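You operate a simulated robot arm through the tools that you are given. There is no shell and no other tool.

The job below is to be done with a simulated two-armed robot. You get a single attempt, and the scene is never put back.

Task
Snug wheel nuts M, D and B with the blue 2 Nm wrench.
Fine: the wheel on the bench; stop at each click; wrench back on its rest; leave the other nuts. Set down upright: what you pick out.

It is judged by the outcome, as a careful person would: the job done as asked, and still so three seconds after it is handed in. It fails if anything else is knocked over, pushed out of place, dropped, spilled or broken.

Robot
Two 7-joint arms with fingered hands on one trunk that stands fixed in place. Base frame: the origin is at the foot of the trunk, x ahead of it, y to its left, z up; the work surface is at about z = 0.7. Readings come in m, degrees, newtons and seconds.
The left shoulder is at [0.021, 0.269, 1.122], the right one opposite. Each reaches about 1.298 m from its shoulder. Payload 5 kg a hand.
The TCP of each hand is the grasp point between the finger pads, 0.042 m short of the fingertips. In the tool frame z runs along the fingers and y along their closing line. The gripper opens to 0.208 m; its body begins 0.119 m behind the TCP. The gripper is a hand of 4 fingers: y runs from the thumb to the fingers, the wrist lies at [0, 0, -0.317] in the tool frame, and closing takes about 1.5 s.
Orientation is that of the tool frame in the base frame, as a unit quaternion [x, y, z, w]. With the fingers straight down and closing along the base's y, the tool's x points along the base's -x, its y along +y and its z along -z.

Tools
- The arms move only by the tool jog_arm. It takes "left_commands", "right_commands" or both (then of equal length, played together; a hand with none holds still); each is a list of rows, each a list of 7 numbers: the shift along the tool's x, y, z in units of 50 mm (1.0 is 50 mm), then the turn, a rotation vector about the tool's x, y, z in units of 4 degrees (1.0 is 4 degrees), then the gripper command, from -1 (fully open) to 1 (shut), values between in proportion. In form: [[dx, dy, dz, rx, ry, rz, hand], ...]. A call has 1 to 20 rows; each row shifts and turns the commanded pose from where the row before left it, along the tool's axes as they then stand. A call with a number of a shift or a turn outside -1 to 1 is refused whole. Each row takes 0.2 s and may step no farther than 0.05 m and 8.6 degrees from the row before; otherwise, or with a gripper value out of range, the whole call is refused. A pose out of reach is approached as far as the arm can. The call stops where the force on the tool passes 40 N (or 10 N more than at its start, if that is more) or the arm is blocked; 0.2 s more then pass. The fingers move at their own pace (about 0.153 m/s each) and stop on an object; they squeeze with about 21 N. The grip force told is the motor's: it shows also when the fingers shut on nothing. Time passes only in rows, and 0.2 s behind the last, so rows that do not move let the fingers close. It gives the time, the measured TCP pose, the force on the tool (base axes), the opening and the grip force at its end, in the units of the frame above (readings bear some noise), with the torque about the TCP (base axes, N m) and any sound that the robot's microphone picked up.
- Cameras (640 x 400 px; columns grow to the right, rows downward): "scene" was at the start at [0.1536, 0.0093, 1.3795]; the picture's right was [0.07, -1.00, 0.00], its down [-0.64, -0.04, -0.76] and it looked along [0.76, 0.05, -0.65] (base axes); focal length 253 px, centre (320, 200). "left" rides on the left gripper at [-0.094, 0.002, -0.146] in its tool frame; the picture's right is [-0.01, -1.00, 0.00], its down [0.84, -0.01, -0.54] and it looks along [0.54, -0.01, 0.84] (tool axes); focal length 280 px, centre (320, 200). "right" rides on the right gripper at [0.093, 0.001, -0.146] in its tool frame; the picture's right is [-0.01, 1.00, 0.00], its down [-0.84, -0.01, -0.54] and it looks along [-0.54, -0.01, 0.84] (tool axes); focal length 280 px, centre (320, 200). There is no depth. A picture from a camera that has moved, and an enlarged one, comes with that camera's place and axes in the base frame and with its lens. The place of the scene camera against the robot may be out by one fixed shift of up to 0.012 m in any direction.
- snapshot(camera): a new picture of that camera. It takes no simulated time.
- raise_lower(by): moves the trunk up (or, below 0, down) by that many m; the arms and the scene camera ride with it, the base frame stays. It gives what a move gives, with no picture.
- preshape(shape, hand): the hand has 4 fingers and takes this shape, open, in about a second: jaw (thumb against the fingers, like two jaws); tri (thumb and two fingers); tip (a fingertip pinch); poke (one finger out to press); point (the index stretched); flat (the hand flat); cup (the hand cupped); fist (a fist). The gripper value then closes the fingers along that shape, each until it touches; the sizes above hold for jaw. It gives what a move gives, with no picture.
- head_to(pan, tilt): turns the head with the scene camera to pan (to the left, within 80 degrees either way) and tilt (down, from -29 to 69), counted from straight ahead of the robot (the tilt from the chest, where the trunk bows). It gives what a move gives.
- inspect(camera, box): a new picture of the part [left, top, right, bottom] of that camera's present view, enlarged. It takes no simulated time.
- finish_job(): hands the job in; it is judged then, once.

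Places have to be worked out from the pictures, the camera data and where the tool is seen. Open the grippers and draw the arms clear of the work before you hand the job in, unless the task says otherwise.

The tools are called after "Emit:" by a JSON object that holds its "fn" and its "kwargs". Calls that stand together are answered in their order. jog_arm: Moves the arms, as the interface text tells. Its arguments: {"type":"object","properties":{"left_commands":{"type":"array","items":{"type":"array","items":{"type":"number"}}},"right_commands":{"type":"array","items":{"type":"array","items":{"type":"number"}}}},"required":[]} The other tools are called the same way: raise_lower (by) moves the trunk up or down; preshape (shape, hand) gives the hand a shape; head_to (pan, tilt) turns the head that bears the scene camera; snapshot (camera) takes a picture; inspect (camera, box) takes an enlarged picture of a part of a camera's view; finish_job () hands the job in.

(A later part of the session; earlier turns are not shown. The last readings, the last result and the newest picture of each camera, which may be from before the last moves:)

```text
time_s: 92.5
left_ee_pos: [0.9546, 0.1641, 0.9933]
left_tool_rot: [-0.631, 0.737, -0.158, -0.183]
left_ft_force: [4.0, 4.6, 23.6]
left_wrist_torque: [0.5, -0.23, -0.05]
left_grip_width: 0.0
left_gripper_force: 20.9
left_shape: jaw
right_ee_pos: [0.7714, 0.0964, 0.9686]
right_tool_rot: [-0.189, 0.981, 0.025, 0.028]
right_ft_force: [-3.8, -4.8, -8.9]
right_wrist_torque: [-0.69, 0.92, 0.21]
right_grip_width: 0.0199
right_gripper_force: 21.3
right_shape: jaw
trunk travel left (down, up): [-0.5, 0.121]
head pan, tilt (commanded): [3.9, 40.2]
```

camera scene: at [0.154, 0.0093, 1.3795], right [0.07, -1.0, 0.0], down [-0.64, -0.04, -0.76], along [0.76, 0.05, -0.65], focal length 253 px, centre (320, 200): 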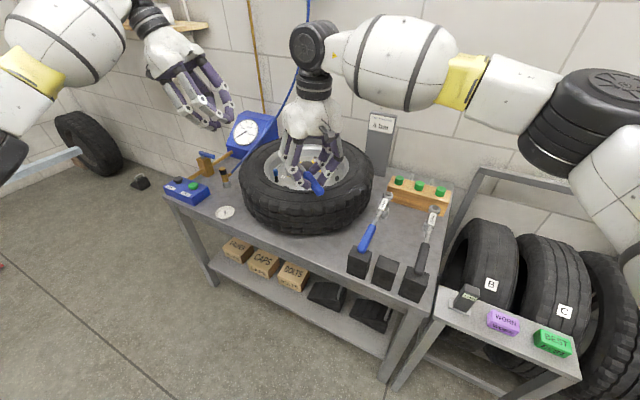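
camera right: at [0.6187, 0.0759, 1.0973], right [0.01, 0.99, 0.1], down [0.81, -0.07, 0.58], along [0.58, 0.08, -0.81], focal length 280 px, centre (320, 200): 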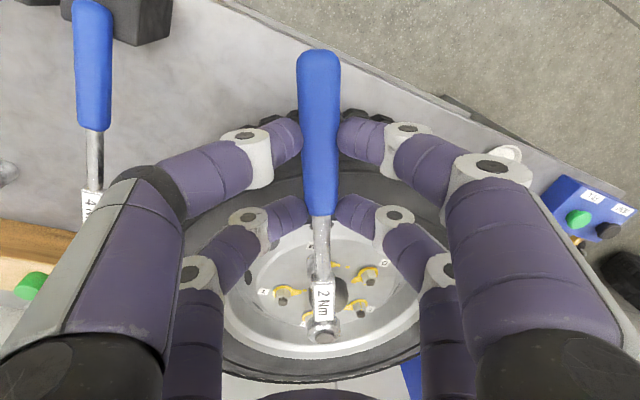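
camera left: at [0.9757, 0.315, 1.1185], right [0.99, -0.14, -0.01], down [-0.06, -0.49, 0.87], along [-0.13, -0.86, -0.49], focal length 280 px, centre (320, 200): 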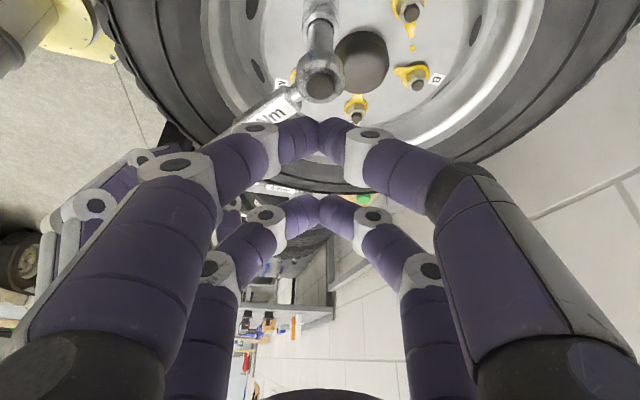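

About 0.8 Nm at 202°. Another 4°.

Emit:
{"fn": "jog_arm", "kwargs": {"right_commands": [[0.005, 0.138, 0.0054, 0.0317, -0.02, 0.4985, 1], [0.005, 0.138, 0.0054, 0.0317, -0.02, 0.4985, 1]]}}

Emit:
{"fn": "inspect", "kwargs": {"camera": "scene", "box": [278, 150, 318, 185]}}

Emit:
{"fn": "inspect", "kwargs": {"camera": "right", "box": [280, 205, 360, 265]}}

```text
time_s: 93.1
left_ee_pos: [0.9544, 0.1654, 0.9945]
left_tool_rot: [-0.631, 0.737, -0.159, -0.183]
left_ft_force: [6.1, 4.3, 25.8]
left_wrist_torque: [0.49, -0.4, -0.08]
left_grip_width: 0.0001
left_gripper_force: 21.4
left_shape: jaw
right_ee_pos: [0.7672, 0.1105, 0.9699]
right_tool_rot: [-0.155, 0.987, 0.025, 0.029]
right_ft_force: [-4.6, -5.7, -9.0]
right_wrist_torque: [-0.77, 1.11, 0.24]
right_grip_width: 0.0199
right_gripper_force: 20.5
right_shape: jaw
trunk travel left (down, up): [-0.5, 0.121]
head pan, tilt (commanded): [3.9, 40.2]
```

```text
11.43 times, centred on (298, 168) of scene
camera zoom: at [0.1525, 0.0092, 1.3797], right [0.07, -1.0, 0.0], down [-0.64, -0.04, -0.76], along [0.76, 0.05, -0.65], focal length 2890 px, centre (571, 571)
```

zoom: 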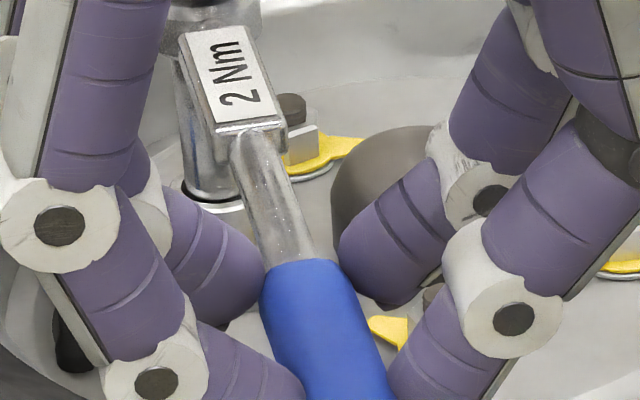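

```text
6.67 times, centred on (320, 235) of right
camera zoom: at [0.6712, 0.0742, 1.1082], right [-0.29, 0.96, 0.04], down [0.78, 0.21, 0.59], along [0.56, 0.2, -0.81], focal length 1869 px, centre (320, -33)
```

zoom: 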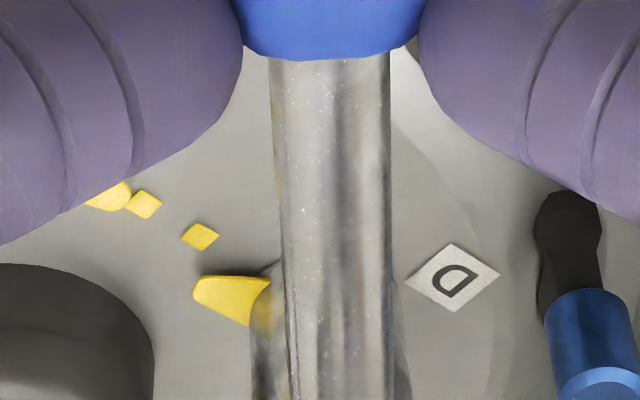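

D's pointer still has about 25° to go to its mark, torque about 1.0 Nm. I continue 4°, then 4° more, watching the readings.

Emit:
{"fn": "jog_arm", "kwargs": {"right_commands": [[0.008, 0.138, 0.0054, 0.0317, -0.02, 0.4985, 1], [0.008, 0.138, 0.0054, 0.0317, -0.02, 0.4985, 1]]}}

```text
time_s: 93.7
left_ee_pos: [0.9541, 0.1643, 0.9941]
left_tool_rot: [-0.631, 0.737, -0.157, -0.183]
left_ft_force: [1.1, 2.8, 26.4]
left_wrist_torque: [0.49, -0.09, -0.07]
left_grip_width: 0.0
left_gripper_force: 21.2
left_shape: jaw
right_ee_pos: [0.7619, 0.1221, 0.9687]
right_tool_rot: [-0.12, 0.992, 0.023, 0.031]
right_ft_force: [2.6, -4.7, -8.8]
right_wrist_torque: [-0.6, 0.77, 0.35]
right_grip_width: 0.0199
right_gripper_force: 20.9
right_shape: jaw
trunk travel left (down, up): [-0.5, 0.121]
head pan, tilt (commanded): [3.9, 40.2]
```

About 1.3 Nm at 194°. I go on 3° while easing the left up 1 mm.

Emit:
{"fn": "jog_arm", "kwargs": {"left_commands": [[0.0094, 0, -0.0176, 0, 0, 0, 1], [0, 0, 0, 0, 0, 0, 1]], "right_commands": [[-0.005, 0.104, 0.004, 0.0238, -0.015, 0.374, 1], [0, 0.104, 0.004, 0.0238, -0.015, 0.374, 1]]}}

```text
time_s: 94.3
left_ee_pos: [0.9555, 0.165, 0.9935]
left_tool_rot: [-0.631, 0.737, -0.158, -0.184]
left_ft_force: [-0.5, 2.7, 20.2]
left_wrist_torque: [0.36, 0.0, -0.07]
left_grip_width: 0.0
left_gripper_force: 20.9
left_shape: jaw
right_ee_pos: [0.7591, 0.1334, 0.9689]
right_tool_rot: [-0.094, 0.995, 0.022, 0.031]
right_ft_force: [0.4, -4.3, -8.3]
right_wrist_torque: [-0.65, 0.85, 0.36]
right_grip_width: 0.0203
right_gripper_force: 21.2
right_shape: jaw
trunk travel left (down, up): [-0.5, 0.121]
head pan, tilt (commanded): [3.9, 40.2]
```

About 1.2 Nm at 191°. Another 3°.

Emit:
{"fn": "jog_arm", "kwargs": {"right_commands": [[0, 0.104, 0.004, 0.0238, -0.015, 0.374, 1], [0, 0.104, 0.004, 0.0238, -0.015, 0.374, 1]]}}

Emit:
{"fn": "inspect", "kwargs": {"camera": "right", "box": [280, 205, 360, 265]}}

```text
time_s: 94.9
left_ee_pos: [0.955, 0.1647, 0.9942]
left_tool_rot: [-0.631, 0.737, -0.157, -0.184]
left_ft_force: [0.0, 2.3, 18.5]
left_wrist_torque: [0.27, -0.05, -0.02]
left_grip_width: 0.0
left_gripper_force: 20.8
left_shape: jaw
right_ee_pos: [0.7585, 0.143, 0.9684]
right_tool_rot: [-0.068, 0.997, 0.021, 0.031]
right_ft_force: [0.5, -4.5, -7.8]
right_wrist_torque: [-0.61, 0.79, 0.5]
right_grip_width: 0.0197
right_gripper_force: 20.9
right_shape: jaw
trunk travel left (down, up): [-0.5, 0.121]
head pan, tilt (commanded): [3.9, 40.2]
```

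```text
6.67 times, centred on (320, 235) of right
camera zoom: at [0.6579, 0.1238, 1.1073], right [-0.12, 0.99, 0.04], down [0.8, 0.08, 0.59], along [0.58, 0.1, -0.81], focal length 1869 px, centre (320, -33)
```

zoom: 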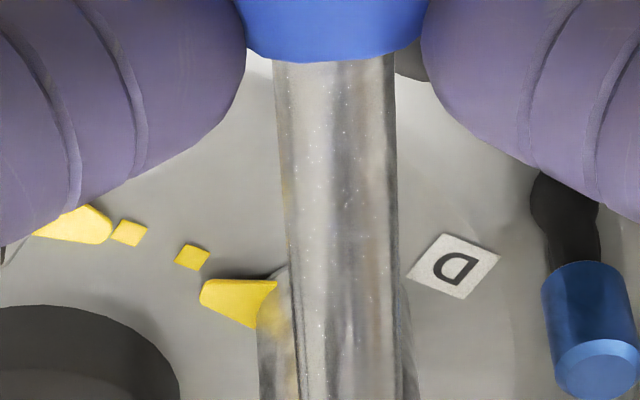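

D's pointer has ~16° left and torque is 1.4 Nm. I continue in 3° calls.

Emit:
{"fn": "jog_arm", "kwargs": {"right_commands": [[0, 0.104, 0.004, 0.0238, -0.015, 0.374, 1], [0, 0.104, 0.004, 0.0238, -0.015, 0.374, 1]]}}

```text
time_s: 95.5
left_ee_pos: [0.9551, 0.1657, 0.9941]
left_tool_rot: [-0.631, 0.738, -0.157, -0.183]
left_ft_force: [1.9, 1.1, 16.0]
left_wrist_torque: [0.2, -0.23, -0.03]
left_grip_width: 0.0
left_gripper_force: 20.8
left_shape: jaw
right_ee_pos: [0.7577, 0.1527, 0.9681]
right_tool_rot: [-0.043, 0.998, 0.021, 0.031]
right_ft_force: [-6.8, -6.3, -5.1]
right_wrist_torque: [-0.61, 1.02, 0.56]
right_grip_width: 0.0201
right_gripper_force: 21.5
right_shape: jaw
trunk travel left (down, up): [-0.5, 0.121]
head pan, tilt (commanded): [3.9, 40.2]
```

About 1.65 Nm at 185°. Now 1° steps, easing 1 mm outward and pressing the left slightly more.

Emit:
{"fn": "jog_arm", "kwargs": {"left_commands": [[-0.0094, 0, 0.0176, 0, 0, 0, 1]], "right_commands": [[0.02, 0.069, 0.0027, 0.0159, -0.01, 0.249, 1]]}}

```text
time_s: 95.9
left_ee_pos: [0.9539, 0.1639, 0.9935]
left_tool_rot: [-0.631, 0.737, -0.158, -0.184]
left_ft_force: [-2.4, 1.6, 18.0]
left_wrist_torque: [0.29, 0.18, 0.03]
left_grip_width: 0.0003
left_gripper_force: 20.7
left_shape: jaw
right_ee_pos: [0.7568, 0.1556, 0.9676]
right_tool_rot: [-0.033, 0.999, 0.021, 0.032]
right_ft_force: [2.5, -5.4, -7.5]
right_wrist_torque: [-0.57, 0.72, 0.64]
right_grip_width: 0.02
right_gripper_force: 20.8
right_shape: jaw
trunk travel left (down, up): [-0.5, 0.121]
head pan, tilt (commanded): [3.9, 40.2]
```

About 1.7 Nm, no click. Another 1°.

Emit:
{"fn": "jog_arm", "kwargs": {"right_commands": [[0, 0.069, 0.0027, 0.0159, -0.01, 0.249, 1]]}}

```text
time_s: 96.3
left_ee_pos: [0.9542, 0.1653, 0.9928]
left_tool_rot: [-0.631, 0.737, -0.158, -0.184]
left_ft_force: [-5.5, 1.9, 21.1]
left_wrist_torque: [0.32, 0.29, 0.04]
left_grip_width: 0.0
left_gripper_force: 20.4
left_shape: jaw
right_ee_pos: [0.7554, 0.1597, 0.967]
right_tool_rot: [-0.025, 0.999, 0.02, 0.033]
right_ft_force: [8.1, -5.1, -8.6]
right_wrist_torque: [-0.55, 0.57, 0.56]
right_grip_width: 0.0201
right_gripper_force: 21.1
right_shape: jaw
trunk travel left (down, up): [-0.5, 0.121]
head pan, tilt (commanded): [3.9, 40.2]
```

About 1.7 Nm. Another 1° with a 1 mm inward trim.

Emit:
{"fn": "jog_arm", "kwargs": {"right_commands": [[-0.02, 0.069, 0.0027, 0.0159, -0.01, 0.249, 1]]}}

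```text
time_s: 96.7
left_ee_pos: [0.9556, 0.1651, 0.9941]
left_tool_rot: [-0.631, 0.737, -0.158, -0.184]
left_ft_force: [-5.1, 2.6, 22.2]
left_wrist_torque: [0.46, 0.25, 0.0]
left_grip_width: 0.0
left_gripper_force: 20.7
left_shape: jaw
right_ee_pos: [0.7566, 0.1644, 0.9672]
right_tool_rot: [-0.017, 0.999, 0.02, 0.032]
right_ft_force: [6.4, -5.7, -8.1]
right_wrist_torque: [-0.55, 0.55, 0.47]
right_grip_width: 0.0203
right_gripper_force: 20.5
right_shape: jaw
trunk travel left (down, up): [-0.5, 0.121]
head pan, tilt (commanded): [3.9, 40.2]
```

Still about 1.65 Nm. Another 1°.

Emit:
{"fn": "jog_arm", "kwargs": {"right_commands": [[-0.01, 0.069, 0.0027, 0.0159, -0.01, 0.249, 1]]}}

Emit:
{"fn": "inspect", "kwargs": {"camera": "right", "box": [280, 205, 360, 265]}}

```text
time_s: 97.1
left_ee_pos: [0.9548, 0.1652, 0.9934]
left_tool_rot: [-0.631, 0.737, -0.157, -0.184]
left_ft_force: [-1.1, 2.7, 22.7]
left_wrist_torque: [0.41, 0.08, -0.04]
left_grip_width: 0.0
left_gripper_force: 21.0
left_shape: jaw
right_ee_pos: [0.7554, 0.1656, 0.967]
right_tool_rot: [-0.007, 0.999, 0.021, 0.032]
right_ft_force: [2.2, -5.8, -7.1]
right_wrist_torque: [-0.53, 0.68, 0.5]
right_grip_width: 0.0197
right_gripper_force: 21.0
right_shape: jaw
trunk travel left (down, up): [-0.5, 0.121]
head pan, tilt (commanded): [3.9, 40.2]
```

```text
6.67 times, centred on (320, 235) of right
camera zoom: at [0.6542, 0.1601, 1.1074], right [0.0, 1.0, 0.04], down [0.81, -0.02, 0.59], along [0.59, 0.03, -0.81], focal length 1869 px, centre (320, -33)
```

zoom: 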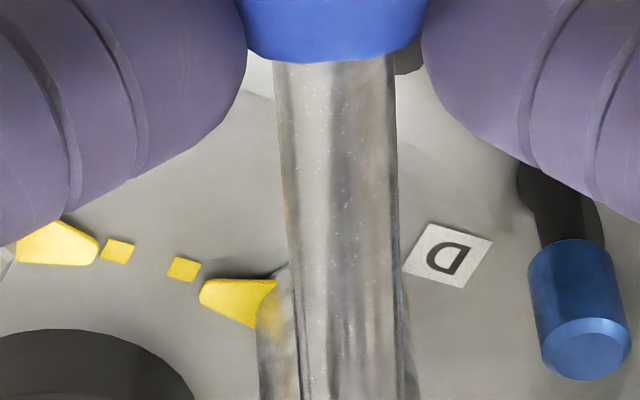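

D's pointer has about 7° left; torque about 1.67 Nm. Another 1°.

Emit:
{"fn": "jog_arm", "kwargs": {"right_commands": [[-0.003, 0.069, 0.0027, 0.0159, -0.01, 0.249, 1]]}}

```text
time_s: 97.5
left_ee_pos: [0.9553, 0.1639, 0.9926]
left_tool_rot: [-0.631, 0.737, -0.157, -0.184]
left_ft_force: [0.8, 3.0, 22.5]
left_wrist_torque: [0.39, 0.01, -0.09]
left_grip_width: 0.0
left_gripper_force: 21.0
left_shape: jaw
right_ee_pos: [0.7567, 0.169, 0.9686]
right_tool_rot: [0.002, 0.999, 0.02, 0.033]
right_ft_force: [2.5, -5.8, -8.4]
right_wrist_torque: [-0.57, 0.7, 0.54]
right_grip_width: 0.02
right_gripper_force: 21.4
right_shape: jaw
trunk travel left (down, up): [-0.5, 0.121]
head pan, tilt (commanded): [3.9, 40.2]
```

About 1.7 Nm, still silent. Another 1°.

Emit:
{"fn": "jog_arm", "kwargs": {"right_commands": [[-0.003, 0.069, 0.0027, 0.0159, -0.01, 0.249, 1]]}}

```text
time_s: 97.9
left_ee_pos: [0.9556, 0.1656, 0.9928]
left_tool_rot: [-0.631, 0.737, -0.157, -0.184]
left_ft_force: [0.3, 2.2, 23.0]
left_wrist_torque: [0.39, -0.09, -0.04]
left_grip_width: 0.0001
left_gripper_force: 20.5
left_shape: jaw
right_ee_pos: [0.7557, 0.1729, 0.968]
right_tool_rot: [0.01, 0.999, 0.018, 0.033]
right_ft_force: [2.5, -5.9, -9.1]
right_wrist_torque: [-0.52, 0.72, 0.57]
right_grip_width: 0.0201
right_gripper_force: 21.0
right_shape: jaw
trunk travel left (down, up): [-0.5, 0.121]
head pan, tilt (commanded): [3.9, 40.2]
```

About 1.74 Nm. Another 1°.

Emit:
{"fn": "jog_arm", "kwargs": {"right_commands": [[-0.003, 0.069, 0.0027, 0.0159, -0.01, 0.249, 1]]}}

```text
time_s: 98.3
left_ee_pos: [0.9546, 0.1644, 0.9926]
left_tool_rot: [-0.63, 0.737, -0.157, -0.185]
left_ft_force: [1.8, -2.9, 21.2]
left_wrist_torque: [0.08, -0.14, -0.04]
left_grip_width: 0.0001
left_gripper_force: 21.0
left_shape: jaw
right_ee_pos: [0.7561, 0.1776, 0.9685]
right_tool_rot: [0.018, 0.999, 0.02, 0.032]
right_ft_force: [-0.3, 1.0, -7.2]
right_wrist_torque: [-0.19, 0.63, 0.21]
right_grip_width: 0.02
right_gripper_force: 20.7
right_shape: jaw
trunk travel left (down, up): [-0.5, 0.121]
head pan, tilt (commanded): [3.9, 40.2]
```

The torque let go again at about 1.75 Nm, no sound listed. I look at D's pointer and the wrench closely.

Emit:
{"fn": "inspect", "kwargs": {"camera": "right", "box": [280, 205, 360, 265]}}

Emit:
{"fn": "inspect", "kwargs": {"camera": "right", "box": [220, 180, 420, 360]}}

Emit:
{"fn": "inspect", "kwargs": {"camera": "left", "box": [200, 0, 440, 160]}}

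Emit:
{"fn": "inspect", "kwargs": {"camera": "scene", "box": [260, 130, 350, 210]}}

```text
6.67 times, centred on (320, 235) of right
camera zoom: at [0.6538, 0.1768, 1.1074], right [0.05, 1.0, 0.04], down [0.8, -0.07, 0.59], along [0.59, 0.0, -0.81], focal length 1869 px, centre (320, -33)
```

zoom: 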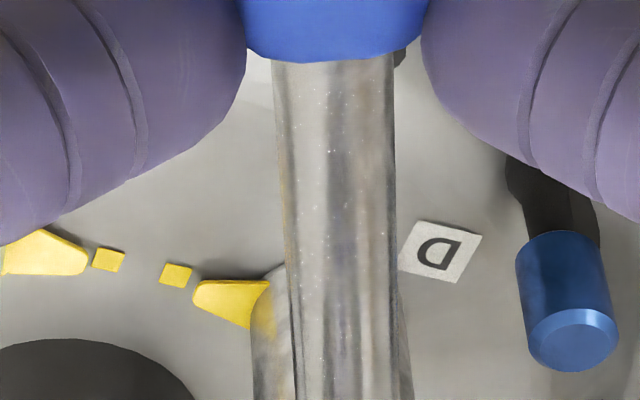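

```text
2.22 times, centred on (320, 270) of right
camera zoom: at [0.6538, 0.1768, 1.1074], right [0.05, 1.0, 0.04], down [0.8, -0.07, 0.59], along [0.59, 0.0, -0.81], focal length 623 px, centre (320, 44)
```

zoom: 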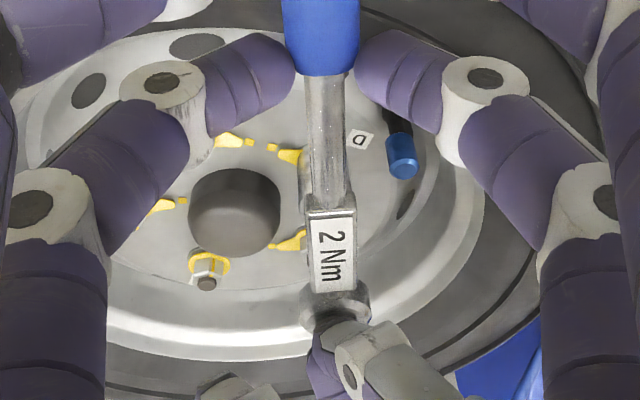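

```text
2.50 times, centred on (320, 80) of left
camera zoom: at [0.9768, 0.3129, 1.079], right [0.99, -0.14, -0.01], down [-0.06, -0.49, 0.87], along [-0.13, -0.86, -0.49], focal length 701 px, centre (320, 500)
```

zoom: 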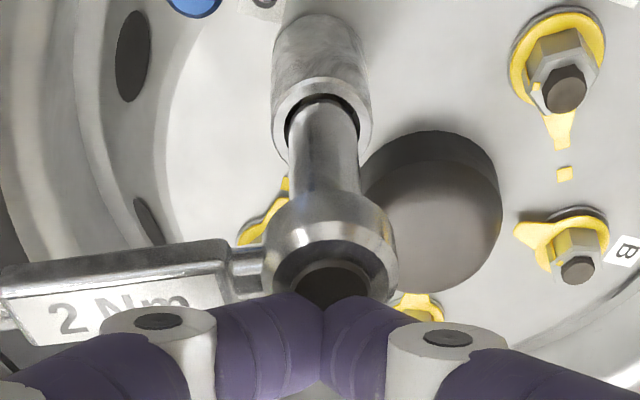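

```text
5.00 times, centred on (305, 170) of scene
camera zoom: at [0.1526, 0.009, 1.3797], right [0.07, -1.0, 0.0], down [-0.64, -0.04, -0.76], along [0.76, 0.05, -0.65], focal length 1264 px, centre (395, 350)
```

zoom: 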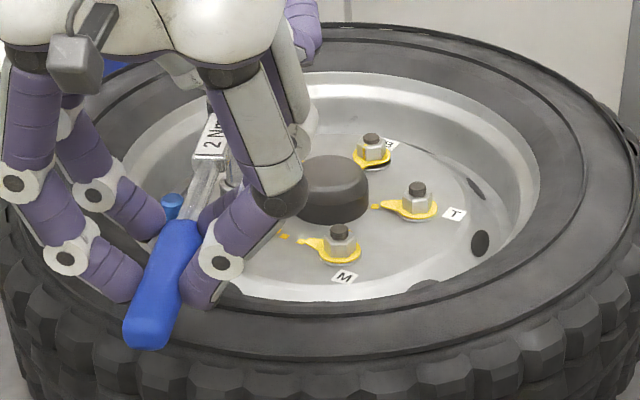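

D's pointer is still about 5° short of its mark and the nut torque law points to 2 Nm at the mark, so this release looks like a small shift of the hex seat rather than the click. I continue in 1° steps with the pointer as a guard.

Emit:
{"fn": "jog_arm", "kwargs": {"right_commands": [[-0.003, 0.069, 0.0027, 0.0159, -0.01, 0.249, 1]]}}

```text
time_s: 98.7
left_ee_pos: [0.9545, 0.1644, 0.9932]
left_tool_rot: [-0.63, 0.738, -0.157, -0.184]
left_ft_force: [3.0, -4.2, 19.7]
left_wrist_torque: [0.02, -0.21, -0.08]
left_grip_width: 0.0001
left_gripper_force: 20.7
left_shape: jaw
right_ee_pos: [0.7568, 0.1809, 0.9691]
right_tool_rot: [0.027, 0.999, 0.02, 0.033]
right_ft_force: [-3.7, 1.5, -5.2]
right_wrist_torque: [-0.16, 0.79, 0.33]
right_grip_width: 0.0197
right_gripper_force: 21.5
right_shape: jaw
trunk travel left (down, up): [-0.5, 0.121]
head pan, tilt (commanded): [3.9, 40.2]
```

Free travel, no torque. Another 1°.

Emit:
{"fn": "jog_arm", "kwargs": {"right_commands": [[0.005, 0.069, 0.0027, 0.0159, -0.01, 0.249, 1]]}}

Emit:
{"fn": "inspect", "kwargs": {"camera": "right", "box": [280, 205, 360, 265]}}

```text
time_s: 99.1
left_ee_pos: [0.956, 0.1649, 0.9947]
left_tool_rot: [-0.631, 0.737, -0.157, -0.184]
left_ft_force: [1.0, -4.2, 20.4]
left_wrist_torque: [0.03, -0.12, -0.04]
left_grip_width: 0.0
left_gripper_force: 20.7
left_shape: jaw
right_ee_pos: [0.7562, 0.1836, 0.9679]
right_tool_rot: [0.037, 0.999, 0.019, 0.032]
right_ft_force: [-1.1, 0.8, -6.7]
right_wrist_torque: [-0.18, 0.6, 0.39]
right_grip_width: 0.0199
right_gripper_force: 20.8
right_shape: jaw
trunk travel left (down, up): [-0.5, 0.121]
head pan, tilt (commanded): [3.9, 40.2]
```

```text
6.67 times, centred on (320, 235) of right
camera zoom: at [0.6538, 0.1865, 1.1071], right [0.09, 1.0, 0.04], down [0.8, -0.09, 0.59], along [0.59, -0.02, -0.81], focal length 1869 px, centre (320, -33)
```

zoom: 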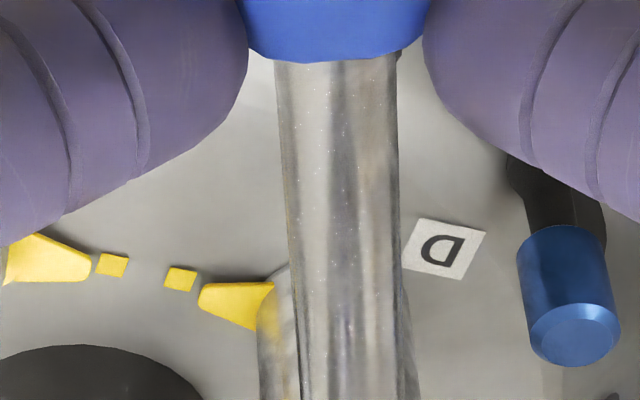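

D's nut isn't being driven any more: the wrench has released and runs free, which is how M behaved too until I backed off. I back the handle off 7° to let it reset, then take up the torque again slowly.

Emit:
{"fn": "jog_arm", "kwargs": {"right_commands": [[0, -0.138, -0.0054, -0.0317, 0.02, -0.4985, 1], [0, -0.138, -0.0054, -0.0317, 0.02, -0.4985, 1], [0, -0.138, -0.0054, -0.0317, 0.02, -0.4985, 1], [0, -0.069, -0.0027, -0.0159, 0.01, -0.249, 1], [0, 0, 0, 0, 0, 0, 1]]}}

Emit:
{"fn": "inspect", "kwargs": {"camera": "right", "box": [280, 205, 360, 265]}}

```text
time_s: 100.3
left_ee_pos: [0.954, 0.1655, 0.9921]
left_tool_rot: [-0.63, 0.738, -0.157, -0.185]
left_ft_force: [-4.1, -1.9, 23.2]
left_wrist_torque: [0.11, 0.21, 0.07]
left_grip_width: 0.0
left_gripper_force: 21.0
left_shape: jaw
right_ee_pos: [0.7547, 0.1605, 0.9675]
right_tool_rot: [-0.024, 0.999, 0.021, 0.031]
right_ft_force: [11.7, 2.4, -9.5]
right_wrist_torque: [-0.15, 0.23, 0.09]
right_grip_width: 0.02
right_gripper_force: 20.9
right_shape: jaw
trunk travel left (down, up): [-0.5, 0.121]
head pan, tilt (commanded): [3.9, 40.2]
```

```text
6.67 times, centred on (320, 235) of right
camera zoom: at [0.6539, 0.1503, 1.1075], right [-0.04, 1.0, 0.04], down [0.81, 0.0, 0.59], along [0.59, 0.05, -0.81], focal length 1869 px, centre (320, -33)
```

zoom: 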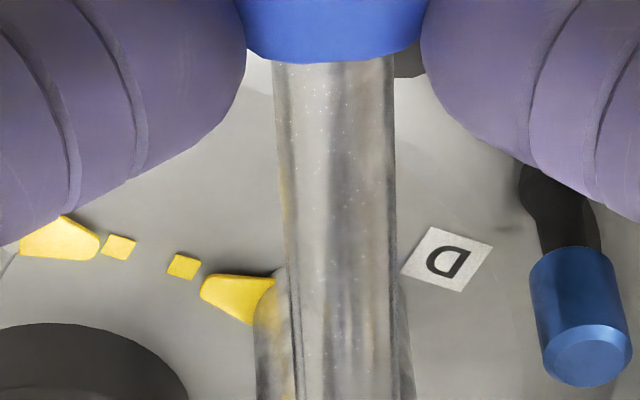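

Reset done; pointer unchanged. I trim 2 mm inward and turn forward 2° to feel whether it drives again.

Emit:
{"fn": "jog_arm", "kwargs": {"right_commands": [[-0.045, 0, 0, 0, 0, 0, 1], [0, 0.069, 0.0027, 0.0159, -0.01, 0.249, 1], [0, 0.069, 0.0027, 0.0159, -0.01, 0.249, 1]]}}

```text
time_s: 101.1
left_ee_pos: [0.955, 0.1654, 0.9919]
left_tool_rot: [-0.631, 0.737, -0.158, -0.184]
left_ft_force: [3.1, -0.2, 18.8]
left_wrist_torque: [0.2, -0.19, -0.1]
left_grip_width: 0.0
left_gripper_force: 20.9
left_shape: jaw
right_ee_pos: [0.7554, 0.1679, 0.9694]
right_tool_rot: [-0.008, 0.999, 0.02, 0.031]
right_ft_force: [-3.5, -0.3, -5.2]
right_wrist_torque: [-0.19, 0.66, 0.03]
right_grip_width: 0.0198
right_gripper_force: 21.1
right_shape: jaw
trunk travel left (down, up): [-0.5, 0.121]
head pan, tilt (commanded): [3.9, 40.2]
```

No torque yet at 181°. Forward 2° more.

Emit:
{"fn": "jog_arm", "kwargs": {"right_commands": [[0.01, 0.069, 0.0027, 0.0159, -0.01, 0.249, 1], [0, 0.069, 0.0027, 0.0159, -0.01, 0.249, 1]]}}

```text
time_s: 101.7
left_ee_pos: [0.955, 0.1647, 0.9922]
left_tool_rot: [-0.631, 0.737, -0.157, -0.184]
left_ft_force: [3.8, -0.7, 16.2]
left_wrist_torque: [-0.05, -0.3, -0.05]
left_grip_width: 0.0
left_gripper_force: 20.4
left_shape: jaw
right_ee_pos: [0.7577, 0.1748, 0.9699]
right_tool_rot: [0.01, 0.999, 0.02, 0.032]
right_ft_force: [-8.0, 0.6, -5.1]
right_wrist_torque: [-0.15, 0.86, 0.02]
right_grip_width: 0.0201
right_gripper_force: 21.0
right_shape: jaw
trunk travel left (down, up): [-0.5, 0.121]
head pan, tilt (commanded): [3.9, 40.2]
```

Still no drive at 179°, so the wrench slipped on by a step of about 5-6°; torque should return a few degrees further on. I trim 1.5 mm outward and continue 2°.

Emit:
{"fn": "jog_arm", "kwargs": {"right_commands": [[0.03, 0.069, 0.0027, 0.0159, -0.01, 0.249, 1], [0.003, 0.069, 0.0027, 0.0159, -0.01, 0.249, 1]]}}

```text
time_s: 102.3
left_ee_pos: [0.9547, 0.1648, 0.9933]
left_tool_rot: [-0.631, 0.737, -0.158, -0.184]
left_ft_force: [0.7, -0.6, 17.3]
left_wrist_torque: [0.12, -0.11, -0.05]
left_grip_width: 0.0002
left_gripper_force: 21.5
left_shape: jaw
right_ee_pos: [0.7561, 0.1804, 0.9683]
right_tool_rot: [0.029, 0.999, 0.019, 0.033]
right_ft_force: [0.2, 1.0, -7.1]
right_wrist_torque: [-0.1, 0.53, 0.19]
right_grip_width: 0.0204
right_gripper_force: 21.1
right_shape: jaw
trunk travel left (down, up): [-0.5, 0.121]
head pan, tilt (commanded): [3.9, 40.2]
```

Nothing yet at 177°. Two more degrees.

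Emit:
{"fn": "jog_arm", "kwargs": {"right_commands": [[0.003, 0.069, 0.0027, 0.0159, -0.01, 0.249, 1], [0.003, 0.069, 0.0027, 0.0159, -0.01, 0.249, 1]]}}

```text
time_s: 102.9
left_ee_pos: [0.9555, 0.1647, 0.9933]
left_tool_rot: [-0.631, 0.736, -0.158, -0.184]
left_ft_force: [-0.4, 1.4, 16.4]
left_wrist_torque: [0.22, 0.02, -0.06]
left_grip_width: 0.0002
left_gripper_force: 20.7
left_shape: jaw
right_ee_pos: [0.7571, 0.1875, 0.9691]
right_tool_rot: [0.045, 0.998, 0.018, 0.033]
right_ft_force: [3.0, -1.7, -6.7]
right_wrist_torque: [-0.19, 0.42, 0.15]
right_grip_width: 0.0198
right_gripper_force: 20.6
right_shape: jaw
trunk travel left (down, up): [-0.5, 0.121]
head pan, tilt (commanded): [3.9, 40.2]
```

Torque is coming back (0.4 Nm at 175°). Now 1° per call, carefully.

Emit:
{"fn": "jog_arm", "kwargs": {"right_commands": [[0, 0.069, 0.0027, 0.0159, -0.01, 0.249, 1]]}}

```text
time_s: 103.3
left_ee_pos: [0.9551, 0.1653, 0.9931]
left_tool_rot: [-0.632, 0.736, -0.158, -0.184]
left_ft_force: [-0.3, 2.3, 17.2]
left_wrist_torque: [0.31, -0.02, 0.0]
left_grip_width: 0.0002
left_gripper_force: 21.1
left_shape: jaw
right_ee_pos: [0.7565, 0.1903, 0.9691]
right_tool_rot: [0.054, 0.998, 0.018, 0.033]
right_ft_force: [3.6, -5.3, -6.3]
right_wrist_torque: [-0.26, 0.46, 0.38]
right_grip_width: 0.0199
right_gripper_force: 20.9
right_shape: jaw
trunk travel left (down, up): [-0.5, 0.121]
head pan, tilt (commanded): [3.9, 40.2]
```

About 1.36 Nm. Another 0.5° pair.

Emit:
{"fn": "jog_arm", "kwargs": {"right_commands": [[0, 0.0345, 0.0013, 0.008, -0.005, 0.1245, 1], [0, 0.0345, 0.0013, 0.008, -0.005, 0.1245, 1]]}}

```text
time_s: 103.9
left_ee_pos: [0.955, 0.1657, 0.9927]
left_tool_rot: [-0.631, 0.737, -0.158, -0.183]
left_ft_force: [-1.4, 5.1, 17.0]
left_wrist_torque: [0.4, -0.02, 0.02]
left_grip_width: 0.0003
left_gripper_force: 21.0
left_shape: jaw
right_ee_pos: [0.7559, 0.1939, 0.9687]
right_tool_rot: [0.062, 0.997, 0.018, 0.033]
right_ft_force: [3.0, -8.4, -7.2]
right_wrist_torque: [-0.54, 0.49, 0.33]
right_grip_width: 0.0199
right_gripper_force: 21.5
right_shape: jaw
trunk travel left (down, up): [-0.5, 0.121]
head pan, tilt (commanded): [3.9, 40.2]
```

About 1.9 Nm. A single half-degree step.

Emit:
{"fn": "jog_arm", "kwargs": {"right_commands": [[0, 0.0345, 0.0013, 0.008, -0.005, 0.1245, 1]]}}

```text
time_s: 104.3
left_ee_pos: [0.9559, 0.1654, 0.9928]
left_tool_rot: [-0.632, 0.736, -0.158, -0.183]
left_ft_force: [-0.6, 4.8, 16.8]
left_wrist_torque: [0.46, -0.04, 0.01]
left_grip_width: 0.0001
left_gripper_force: 20.8
left_shape: jaw
right_ee_pos: [0.7569, 0.1981, 0.9684]
right_tool_rot: [0.067, 0.997, 0.017, 0.034]
right_ft_force: [0.2, -8.8, -5.8]
right_wrist_torque: [-0.49, 0.48, 0.23]
right_grip_width: 0.02
right_gripper_force: 20.9
right_shape: jaw
trunk travel left (down, up): [-0.5, 0.121]
head pan, tilt (commanded): [3.9, 40.2]
```

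About 1.96 Nm, no click yet. Another half degree, then a look at the pointer.

Emit:
{"fn": "jog_arm", "kwargs": {"right_commands": [[0, 0.0345, 0.0013, 0.008, -0.005, 0.1245, 1]]}}

Emit:
{"fn": "inspect", "kwargs": {"camera": "right", "box": [280, 205, 360, 265]}}

```text
time_s: 104.7
left_ee_pos: [0.955, 0.1651, 0.9929]
left_tool_rot: [-0.631, 0.737, -0.158, -0.184]
left_ft_force: [-1.6, -0.2, 15.7]
left_wrist_torque: [0.08, -0.01, -0.02]
left_grip_width: 0.0
left_gripper_force: 20.6
left_shape: jaw
right_ee_pos: [0.758, 0.2003, 0.9688]
right_tool_rot: [0.07, 0.997, 0.019, 0.034]
right_ft_force: [0.1, -1.2, -6.1]
right_wrist_torque: [-0.11, 0.39, -0.04]
right_grip_width: 0.0197
right_gripper_force: 21.6
right_shape: jaw
trunk travel left (down, up): [-0.5, 0.121]
head pan, tilt (commanded): [3.9, 40.2]
```

```text
6.67 times, centred on (320, 235) of right
camera zoom: at [0.656, 0.2099, 1.1074], right [0.15, 0.99, 0.04], down [0.79, -0.15, 0.59], along [0.59, -0.06, -0.81], focal length 1869 px, centre (320, -33)
```

zoom: 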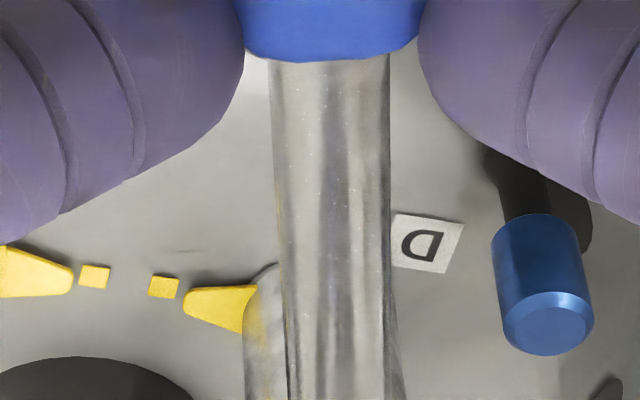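

It let go at 1.96 Nm even at this slow pace, so this is clearly the wrench's 2 Nm break-over: D is snugged (as was M), the microphone just doesn't report it. I withdraw the left hand to its observing spot and open it.

Emit:
{"fn": "jog_arm", "kwargs": {"left_commands": [[0.14, 0, -0.265, 0, 0, 0, 1], [0.14, 0, -0.265, 0, 0, 0, 1], [-0.31, 0.31, -0.37, 0, 0, 0, 1], [-0.31, 0.31, -0.37, 0, 0, 0, 1], [-0.31, 0.31, -0.37, 0, 0, 0, 1], [-0.31, 0.31, -0.37, 0, 0, 0, 1], [-0.31, 0.31, -0.37, 0, 0, 0, 1], [-0.31, 0.31, -0.37, 0, 0, 0, 1], [-0.31, 0.31, -0.37, 0, 0, 0, 1], [-0.31, 0.31, -0.37, 0, 0, 0, 1], [0, 0, 0, 0.469, 0, -0.883, 0], [0, 0, 0, 0.469, 0, -0.883, -1], [0, 0, 0, 0.469, 0, -0.883, -1], [0, 0, 0, 0.469, 0, -0.883, -1], [0, 0, 0, 0.469, 0, -0.883, -1], [0, 0, 0, 0.469, 0, -0.883, -1], [0, 0, 0, 0.469, 0, -0.883, -1], [0, 0, 0, 0, 0, 0, -1]]}}

Emit:
{"fn": "inspect", "kwargs": {"camera": "left", "box": [260, 80, 420, 210]}}

```text
time_s: 108.5
left_ee_pos: [0.8601, 0.3602, 1.0949]
left_tool_rot: [0.791, -0.562, 0.198, 0.14]
left_ft_force: [-0.3, 0.2, 0.2]
left_wrist_torque: [0.0, -0.05, 0.03]
left_grip_width: 0.2078
left_gripper_force: 0.0
left_shape: jaw
right_ee_pos: [0.7584, 0.2005, 0.9676]
right_tool_rot: [0.072, 0.997, 0.017, 0.034]
right_ft_force: [-5.4, -0.5, -2.9]
right_wrist_torque: [0.03, 0.46, -0.04]
right_grip_width: 0.0199
right_gripper_force: 21.0
right_shape: jaw
trunk travel left (down, up): [-0.5, 0.121]
head pan, tilt (commanded): [3.9, 40.2]
```

```text
3.08 times, centred on (340, 145) of left
camera zoom: at [0.8092, 0.5022, 1.1807], right [0.94, 0.34, -0.01], down [0.17, -0.46, 0.87], along [0.29, -0.82, -0.49], focal length 863 px, centre (258, 369)
```

zoom: 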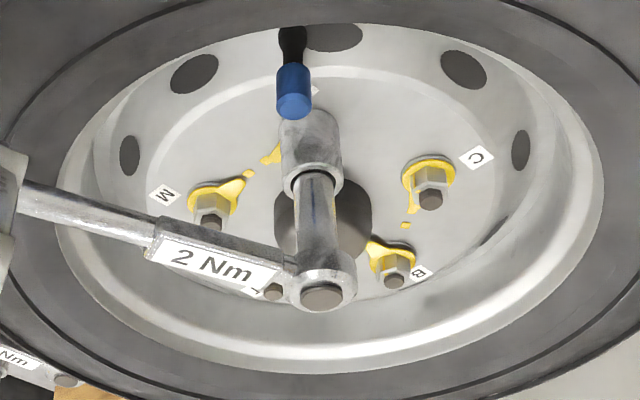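

D's pointer reaches close to its mark. I unload 2° and lift the socket off D by 5 cm.

Emit:
{"fn": "jog_arm", "kwargs": {"right_commands": [[0, -0.138, -0.0054, -0.0317, 0.02, -0.4985, 1], [-0.013, 0.008, -0.2, 0, 0, 0, 1], [-0.013, 0.008, -0.2, 0, 0, 0, 1], [-0.013, 0.008, -0.2, 0, 0, 0, 1], [-0.013, 0.008, -0.2, 0, 0, 0, 1], [-0.013, 0.008, -0.2, 0, 0, 0, 1], [0, 0, 0, 0, 0, 0, 1]]}}

Emit:
{"fn": "inspect", "kwargs": {"camera": "left", "box": [260, 90, 400, 210]}}

Emit:
{"fn": "inspect", "kwargs": {"camera": "left", "box": [295, 105, 365, 155]}}

Emit:
{"fn": "inspect", "kwargs": {"camera": "right", "box": [240, 190, 400, 350]}}

```text
time_s: 110.1
left_ee_pos: [0.8619, 0.3601, 1.0942]
left_tool_rot: [0.791, -0.563, 0.197, 0.141]
left_ft_force: [0.0, 0.2, 0.1]
left_wrist_torque: [-0.03, 0.0, -0.04]
left_grip_width: 0.2078
left_gripper_force: 0.1
left_shape: jaw
right_ee_pos: [0.7554, 0.192, 1.018]
right_tool_rot: [0.054, 0.998, 0.018, 0.032]
right_ft_force: [-0.9, 1.1, -5.9]
right_wrist_torque: [0.05, 0.57, -0.02]
right_grip_width: 0.0199
right_gripper_force: 20.9
right_shape: jaw
trunk travel left (down, up): [-0.5, 0.121]
head pan, tilt (commanded): [3.9, 40.2]
```

```text
3.33 times, centred on (330, 150) of left
camera zoom: at [0.81, 0.5023, 1.18], right [0.94, 0.34, -0.01], down [0.17, -0.46, 0.87], along [0.29, -0.82, -0.49], focal length 935 px, centre (287, 367)
```

zoom: 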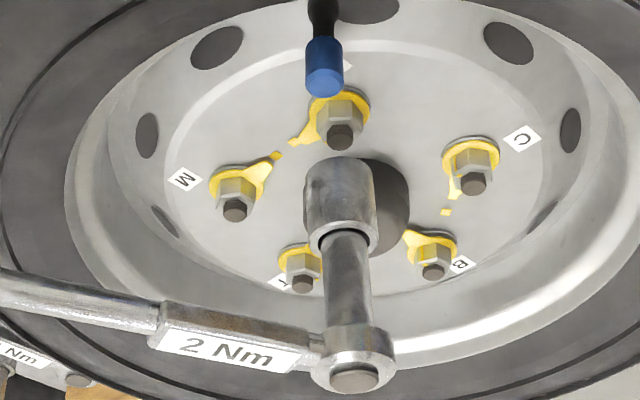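

```text
8.00 times, centred on (330, 130) of left
camera zoom: at [0.81, 0.5023, 1.18], right [0.94, 0.34, -0.01], down [0.17, -0.46, 0.87], along [0.29, -0.82, -0.49], focal length 2243 px, centre (240, 760)
```

zoom: 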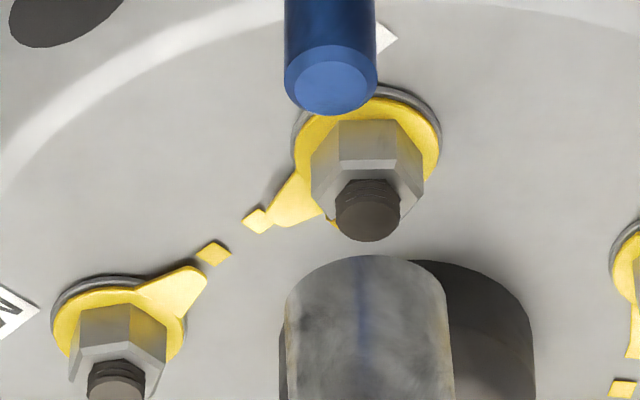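

```text
2.50 times, centred on (320, 270) of right
camera zoom: at [0.6546, 0.1982, 1.1564], right [0.12, 0.99, 0.04], down [0.8, -0.12, 0.59], along [0.59, -0.04, -0.81], focal length 701 px, centre (320, 25)
```

zoom: 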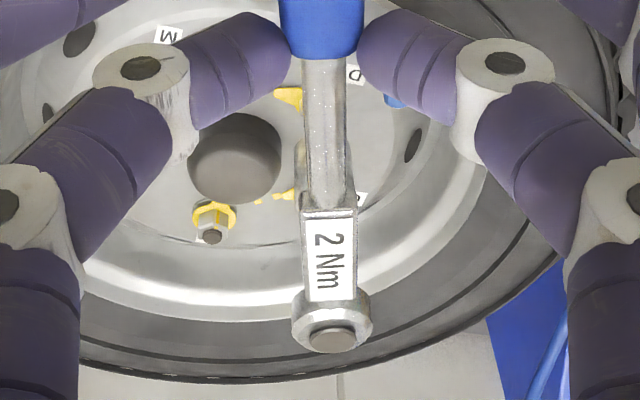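

M and D both point within a few degrees at their marks. For B I lift 3 cm, level the wrench (1.8° droop), move right over the tyre, then swing the handle to about 225° and approach B.

Emit:
{"fn": "jog_arm", "kwargs": {"right_commands": [[-0.02, 0.012, -0.3, 0, -0.22, 0, 1], [-0.02, 0.012, -0.3, 0, -0.23, 0, 1], [-0.068, -0.621, -0.02, 0, 0, 0, 1], [-0.068, -0.621, -0.02, 0, 0, 0, 1], [-0.068, -0.621, -0.02, 0, 0, 0, 1], [-0.068, -0.621, -0.02, 0, 0, 0, 1], [-0.068, -0.621, -0.02, 0, 0, 0, 1], [-0.068, -0.621, -0.02, 0, 0, 0, 1], [-0.068, -0.621, -0.02, 0, 0, 0, 1], [-0.068, -0.621, -0.02, 0, 0, 0, 1], [0, 0, 0, 0, 0, 0, 1]]}}

Emit:
{"fn": "snapshot", "kwargs": {"camera": "left"}}

Emit:
{"fn": "snapshot", "kwargs": {"camera": "scene"}}

```text
time_s: 112.5
left_ee_pos: [0.86, 0.3622, 1.0937]
left_tool_rot: [0.791, -0.563, 0.196, 0.141]
left_ft_force: [0.7, 0.8, -0.9]
left_wrist_torque: [-0.05, -0.01, -0.02]
left_grip_width: 0.2078
left_gripper_force: 0.1
left_shape: jaw
right_ee_pos: [0.7548, -0.0574, 1.0486]
right_tool_rot: [0.054, 0.997, 0.018, 0.048]
right_ft_force: [-0.5, 0.1, -5.2]
right_wrist_torque: [0.0, 0.64, 0.01]
right_grip_width: 0.0199
right_gripper_force: 20.9
right_shape: jaw
trunk travel left (down, up): [-0.5, 0.121]
head pan, tilt (commanded): [3.9, 40.2]
```

```text
taken
camera left: at [0.8095, 0.5033, 1.1801], right [0.94, 0.34, -0.01], down [0.17, -0.46, 0.87], along [0.29, -0.82, -0.49], focal length 280 px, centre (320, 200)
```

left: 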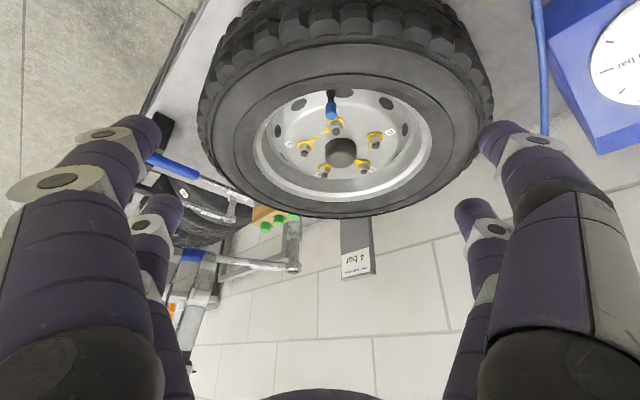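

```text
taken
camera scene: at [0.1539, 0.0097, 1.3795], right [0.07, -1.0, 0.0], down [-0.64, -0.04, -0.76], along [0.76, 0.05, -0.65], focal length 253 px, centre (320, 200)
```

scene: 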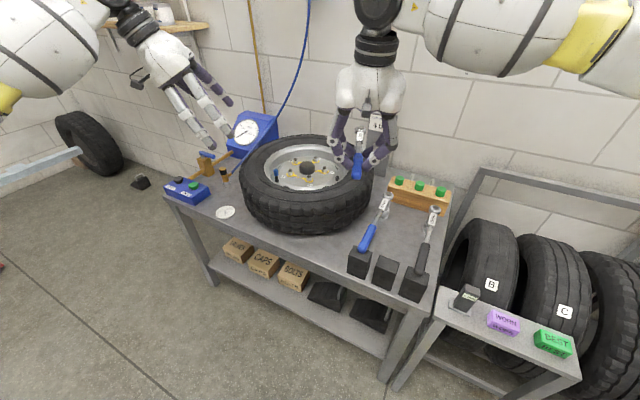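

The wheel is in clear view; I check all pointers from the left and scene cameras while I can.

Emit:
{"fn": "inspect", "kwargs": {"camera": "left", "box": [275, 105, 405, 190]}}

Emit:
{"fn": "inspect", "kwargs": {"camera": "scene", "box": [280, 145, 345, 190]}}

```text
4.71 times, centred on (340, 148) of left
camera zoom: at [0.8095, 0.5033, 1.1801], right [0.94, 0.34, -0.01], down [0.17, -0.46, 0.87], along [0.29, -0.82, -0.49], focal length 1320 px, centre (226, 447)
```

zoom: 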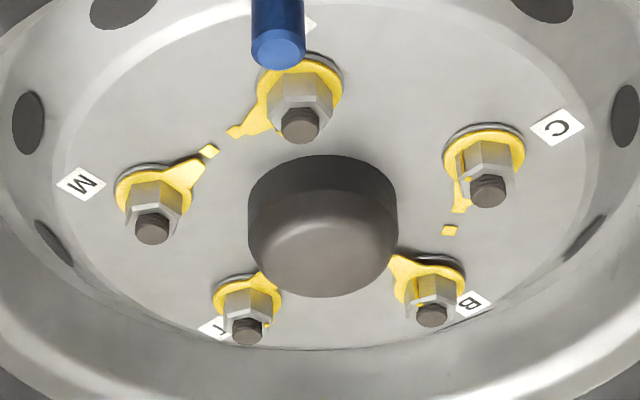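

```text
8.89 times, centred on (312, 168) of scene
camera zoom: at [0.1539, 0.0097, 1.3795], right [0.07, -1.0, 0.0], down [-0.64, -0.04, -0.76], along [0.76, 0.05, -0.65], focal length 2248 px, centre (387, 489)
```

zoom: 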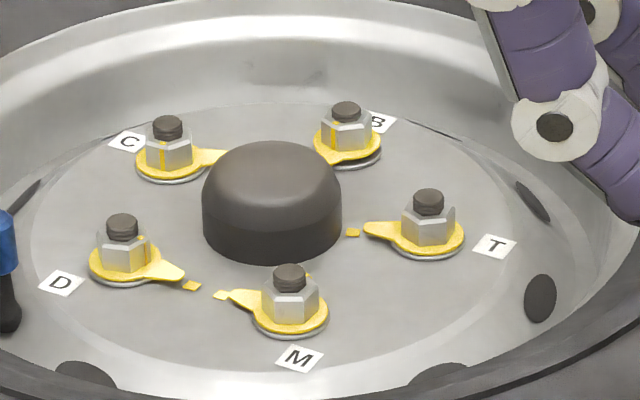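

M and D point right at their marks, like the already tight T and C; only B is left. I swing the wrench 52° counter-clockwise in place.

Emit:
{"fn": "jog_arm", "kwargs": {"right_commands": [[0, 0, 0, -0.094, 0.041, -0.994, 1], [0, 0, 0, -0.094, 0.041, -0.994, 1], [0, 0, 0, -0.094, 0.041, -0.994, 1], [0, 0, 0, -0.094, 0.041, -0.994, 1], [0, 0, 0, -0.094, 0.041, -0.994, 1], [0, 0, 0, -0.094, 0.041, -0.994, 1], [0, 0, 0, -0.094, 0.041, -0.994, 1], [0, 0, 0, -0.094, 0.041, -0.994, 1], [0, 0, 0, -0.094, 0.041, -0.994, 1], [0, 0, 0, -0.094, 0.041, -0.994, 1], [0, 0, 0, -0.094, 0.041, -0.994, 1], [0, 0, 0, -0.094, 0.041, -0.994, 1], [0, 0, 0, -0.094, 0.041, -0.994, 1], [0, 0, 0, 0, 0, 0, 1]]}}

Emit:
{"fn": "snapshot", "kwargs": {"camera": "scene"}}

Emit:
{"fn": "snapshot", "kwargs": {"camera": "left"}}

```text
time_s: 115.5
left_ee_pos: [0.8596, 0.3609, 1.0947]
left_tool_rot: [0.791, -0.563, 0.197, 0.141]
left_ft_force: [0.8, 0.2, -0.3]
left_wrist_torque: [0.01, -0.01, -0.01]
left_grip_width: 0.208
left_gripper_force: 0.2
left_shape: jaw
right_ee_pos: [0.7571, -0.0585, 1.0482]
right_tool_rot: [-0.389, 0.92, 0.037, 0.035]
right_ft_force: [0.6, -0.4, -5.9]
right_wrist_torque: [-0.42, 0.38, 0.04]
right_grip_width: 0.0199
right_gripper_force: 20.9
right_shape: jaw
trunk travel left (down, up): [-0.5, 0.121]
head pan, tilt (commanded): [3.9, 40.2]
```

```text
taken
camera scene: at [0.1539, 0.0093, 1.3795], right [0.07, -1.0, 0.0], down [-0.64, -0.04, -0.76], along [0.76, 0.05, -0.65], focal length 253 px, centre (320, 200)
```

scene: 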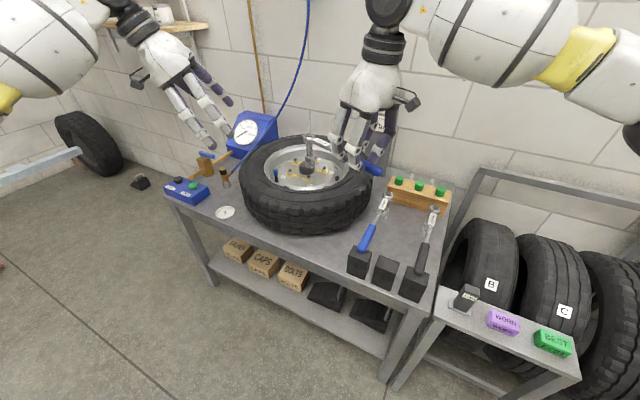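

```text
taken
camera left: at [0.8098, 0.5021, 1.1803], right [0.94, 0.34, -0.01], down [0.17, -0.46, 0.87], along [0.29, -0.82, -0.49], focal length 280 px, centre (320, 200)
```

left: 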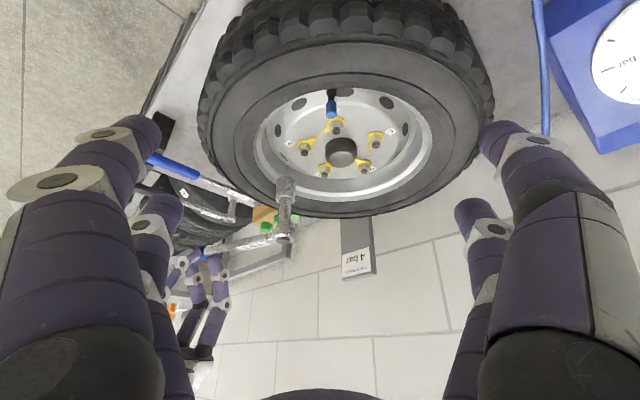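

The wrench now points over the wheel at 226°. I shift 15 cm forward to put the head above B.

Emit:
{"fn": "jog_arm", "kwargs": {"right_commands": [[-0.357, -0.373, 0.018, 0, 0, 0, 1], [-0.357, -0.373, 0.018, 0, 0, 0, 1], [-0.357, -0.373, 0.018, 0, 0, 0, 1], [-0.357, -0.373, 0.018, 0, 0, 0, 1], [-0.357, -0.373, 0.018, 0, 0, 0, 1], [-0.357, -0.373, 0.018, 0, 0, 0, 1], [0, 0, 0, 0, 0, 0, 1]]}}

Emit:
{"fn": "inspect", "kwargs": {"camera": "left", "box": [290, 90, 450, 230]}}

Emit:
{"fn": "inspect", "kwargs": {"camera": "right", "box": [240, 210, 400, 350]}}

Emit:
{"fn": "inspect", "kwargs": {"camera": "scene", "box": [270, 110, 360, 190]}}

```text
time_s: 117.1
left_ee_pos: [0.8616, 0.3609, 1.0948]
left_tool_rot: [0.79, -0.563, 0.197, 0.141]
left_ft_force: [0.6, -0.5, 0.2]
left_wrist_torque: [0.07, 0.01, -0.02]
left_grip_width: 0.2079
left_gripper_force: 0.1
left_shape: jaw
right_ee_pos: [0.9092, -0.0599, 1.0471]
right_tool_rot: [-0.388, 0.92, 0.036, 0.036]
right_ft_force: [-0.5, -1.0, -5.7]
right_wrist_torque: [-0.38, 0.42, 0.02]
right_grip_width: 0.0197
right_gripper_force: 20.7
right_shape: jaw
trunk travel left (down, up): [-0.5, 0.121]
head pan, tilt (commanded): [3.9, 40.2]
```

```text
2.86 times, centred on (370, 160) of left
camera zoom: at [0.81, 0.5015, 1.1807], right [0.94, 0.34, -0.01], down [0.17, -0.46, 0.87], along [0.29, -0.82, -0.49], focal length 801 px, centre (177, 314)
```

zoom: 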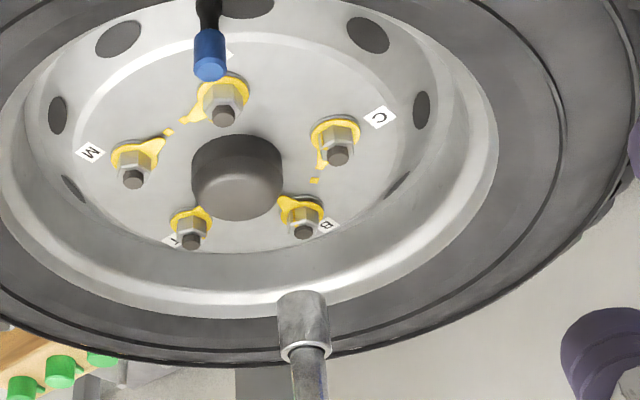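

```text
2.86 times, centred on (320, 280) of right
camera zoom: at [0.8394, -0.1409, 1.1826], right [-0.71, 0.71, 0.04], down [0.58, 0.54, 0.62], along [0.41, 0.46, -0.79], focal length 801 px, centre (320, -29)
```

zoom: 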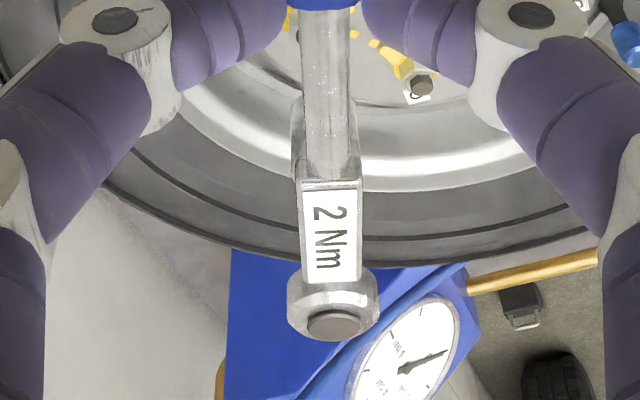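

```text
5.00 times, centred on (315, 150) of scene
camera zoom: at [0.1539, 0.009, 1.3795], right [0.07, -1.0, 0.0], down [-0.64, -0.04, -0.76], along [0.76, 0.05, -0.65], focal length 1264 px, centre (345, 450)
```

zoom: 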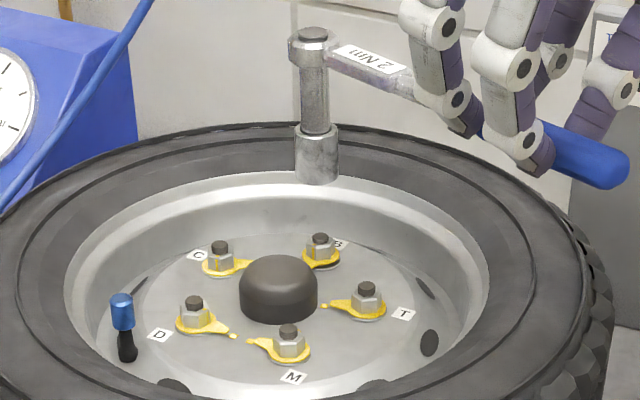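

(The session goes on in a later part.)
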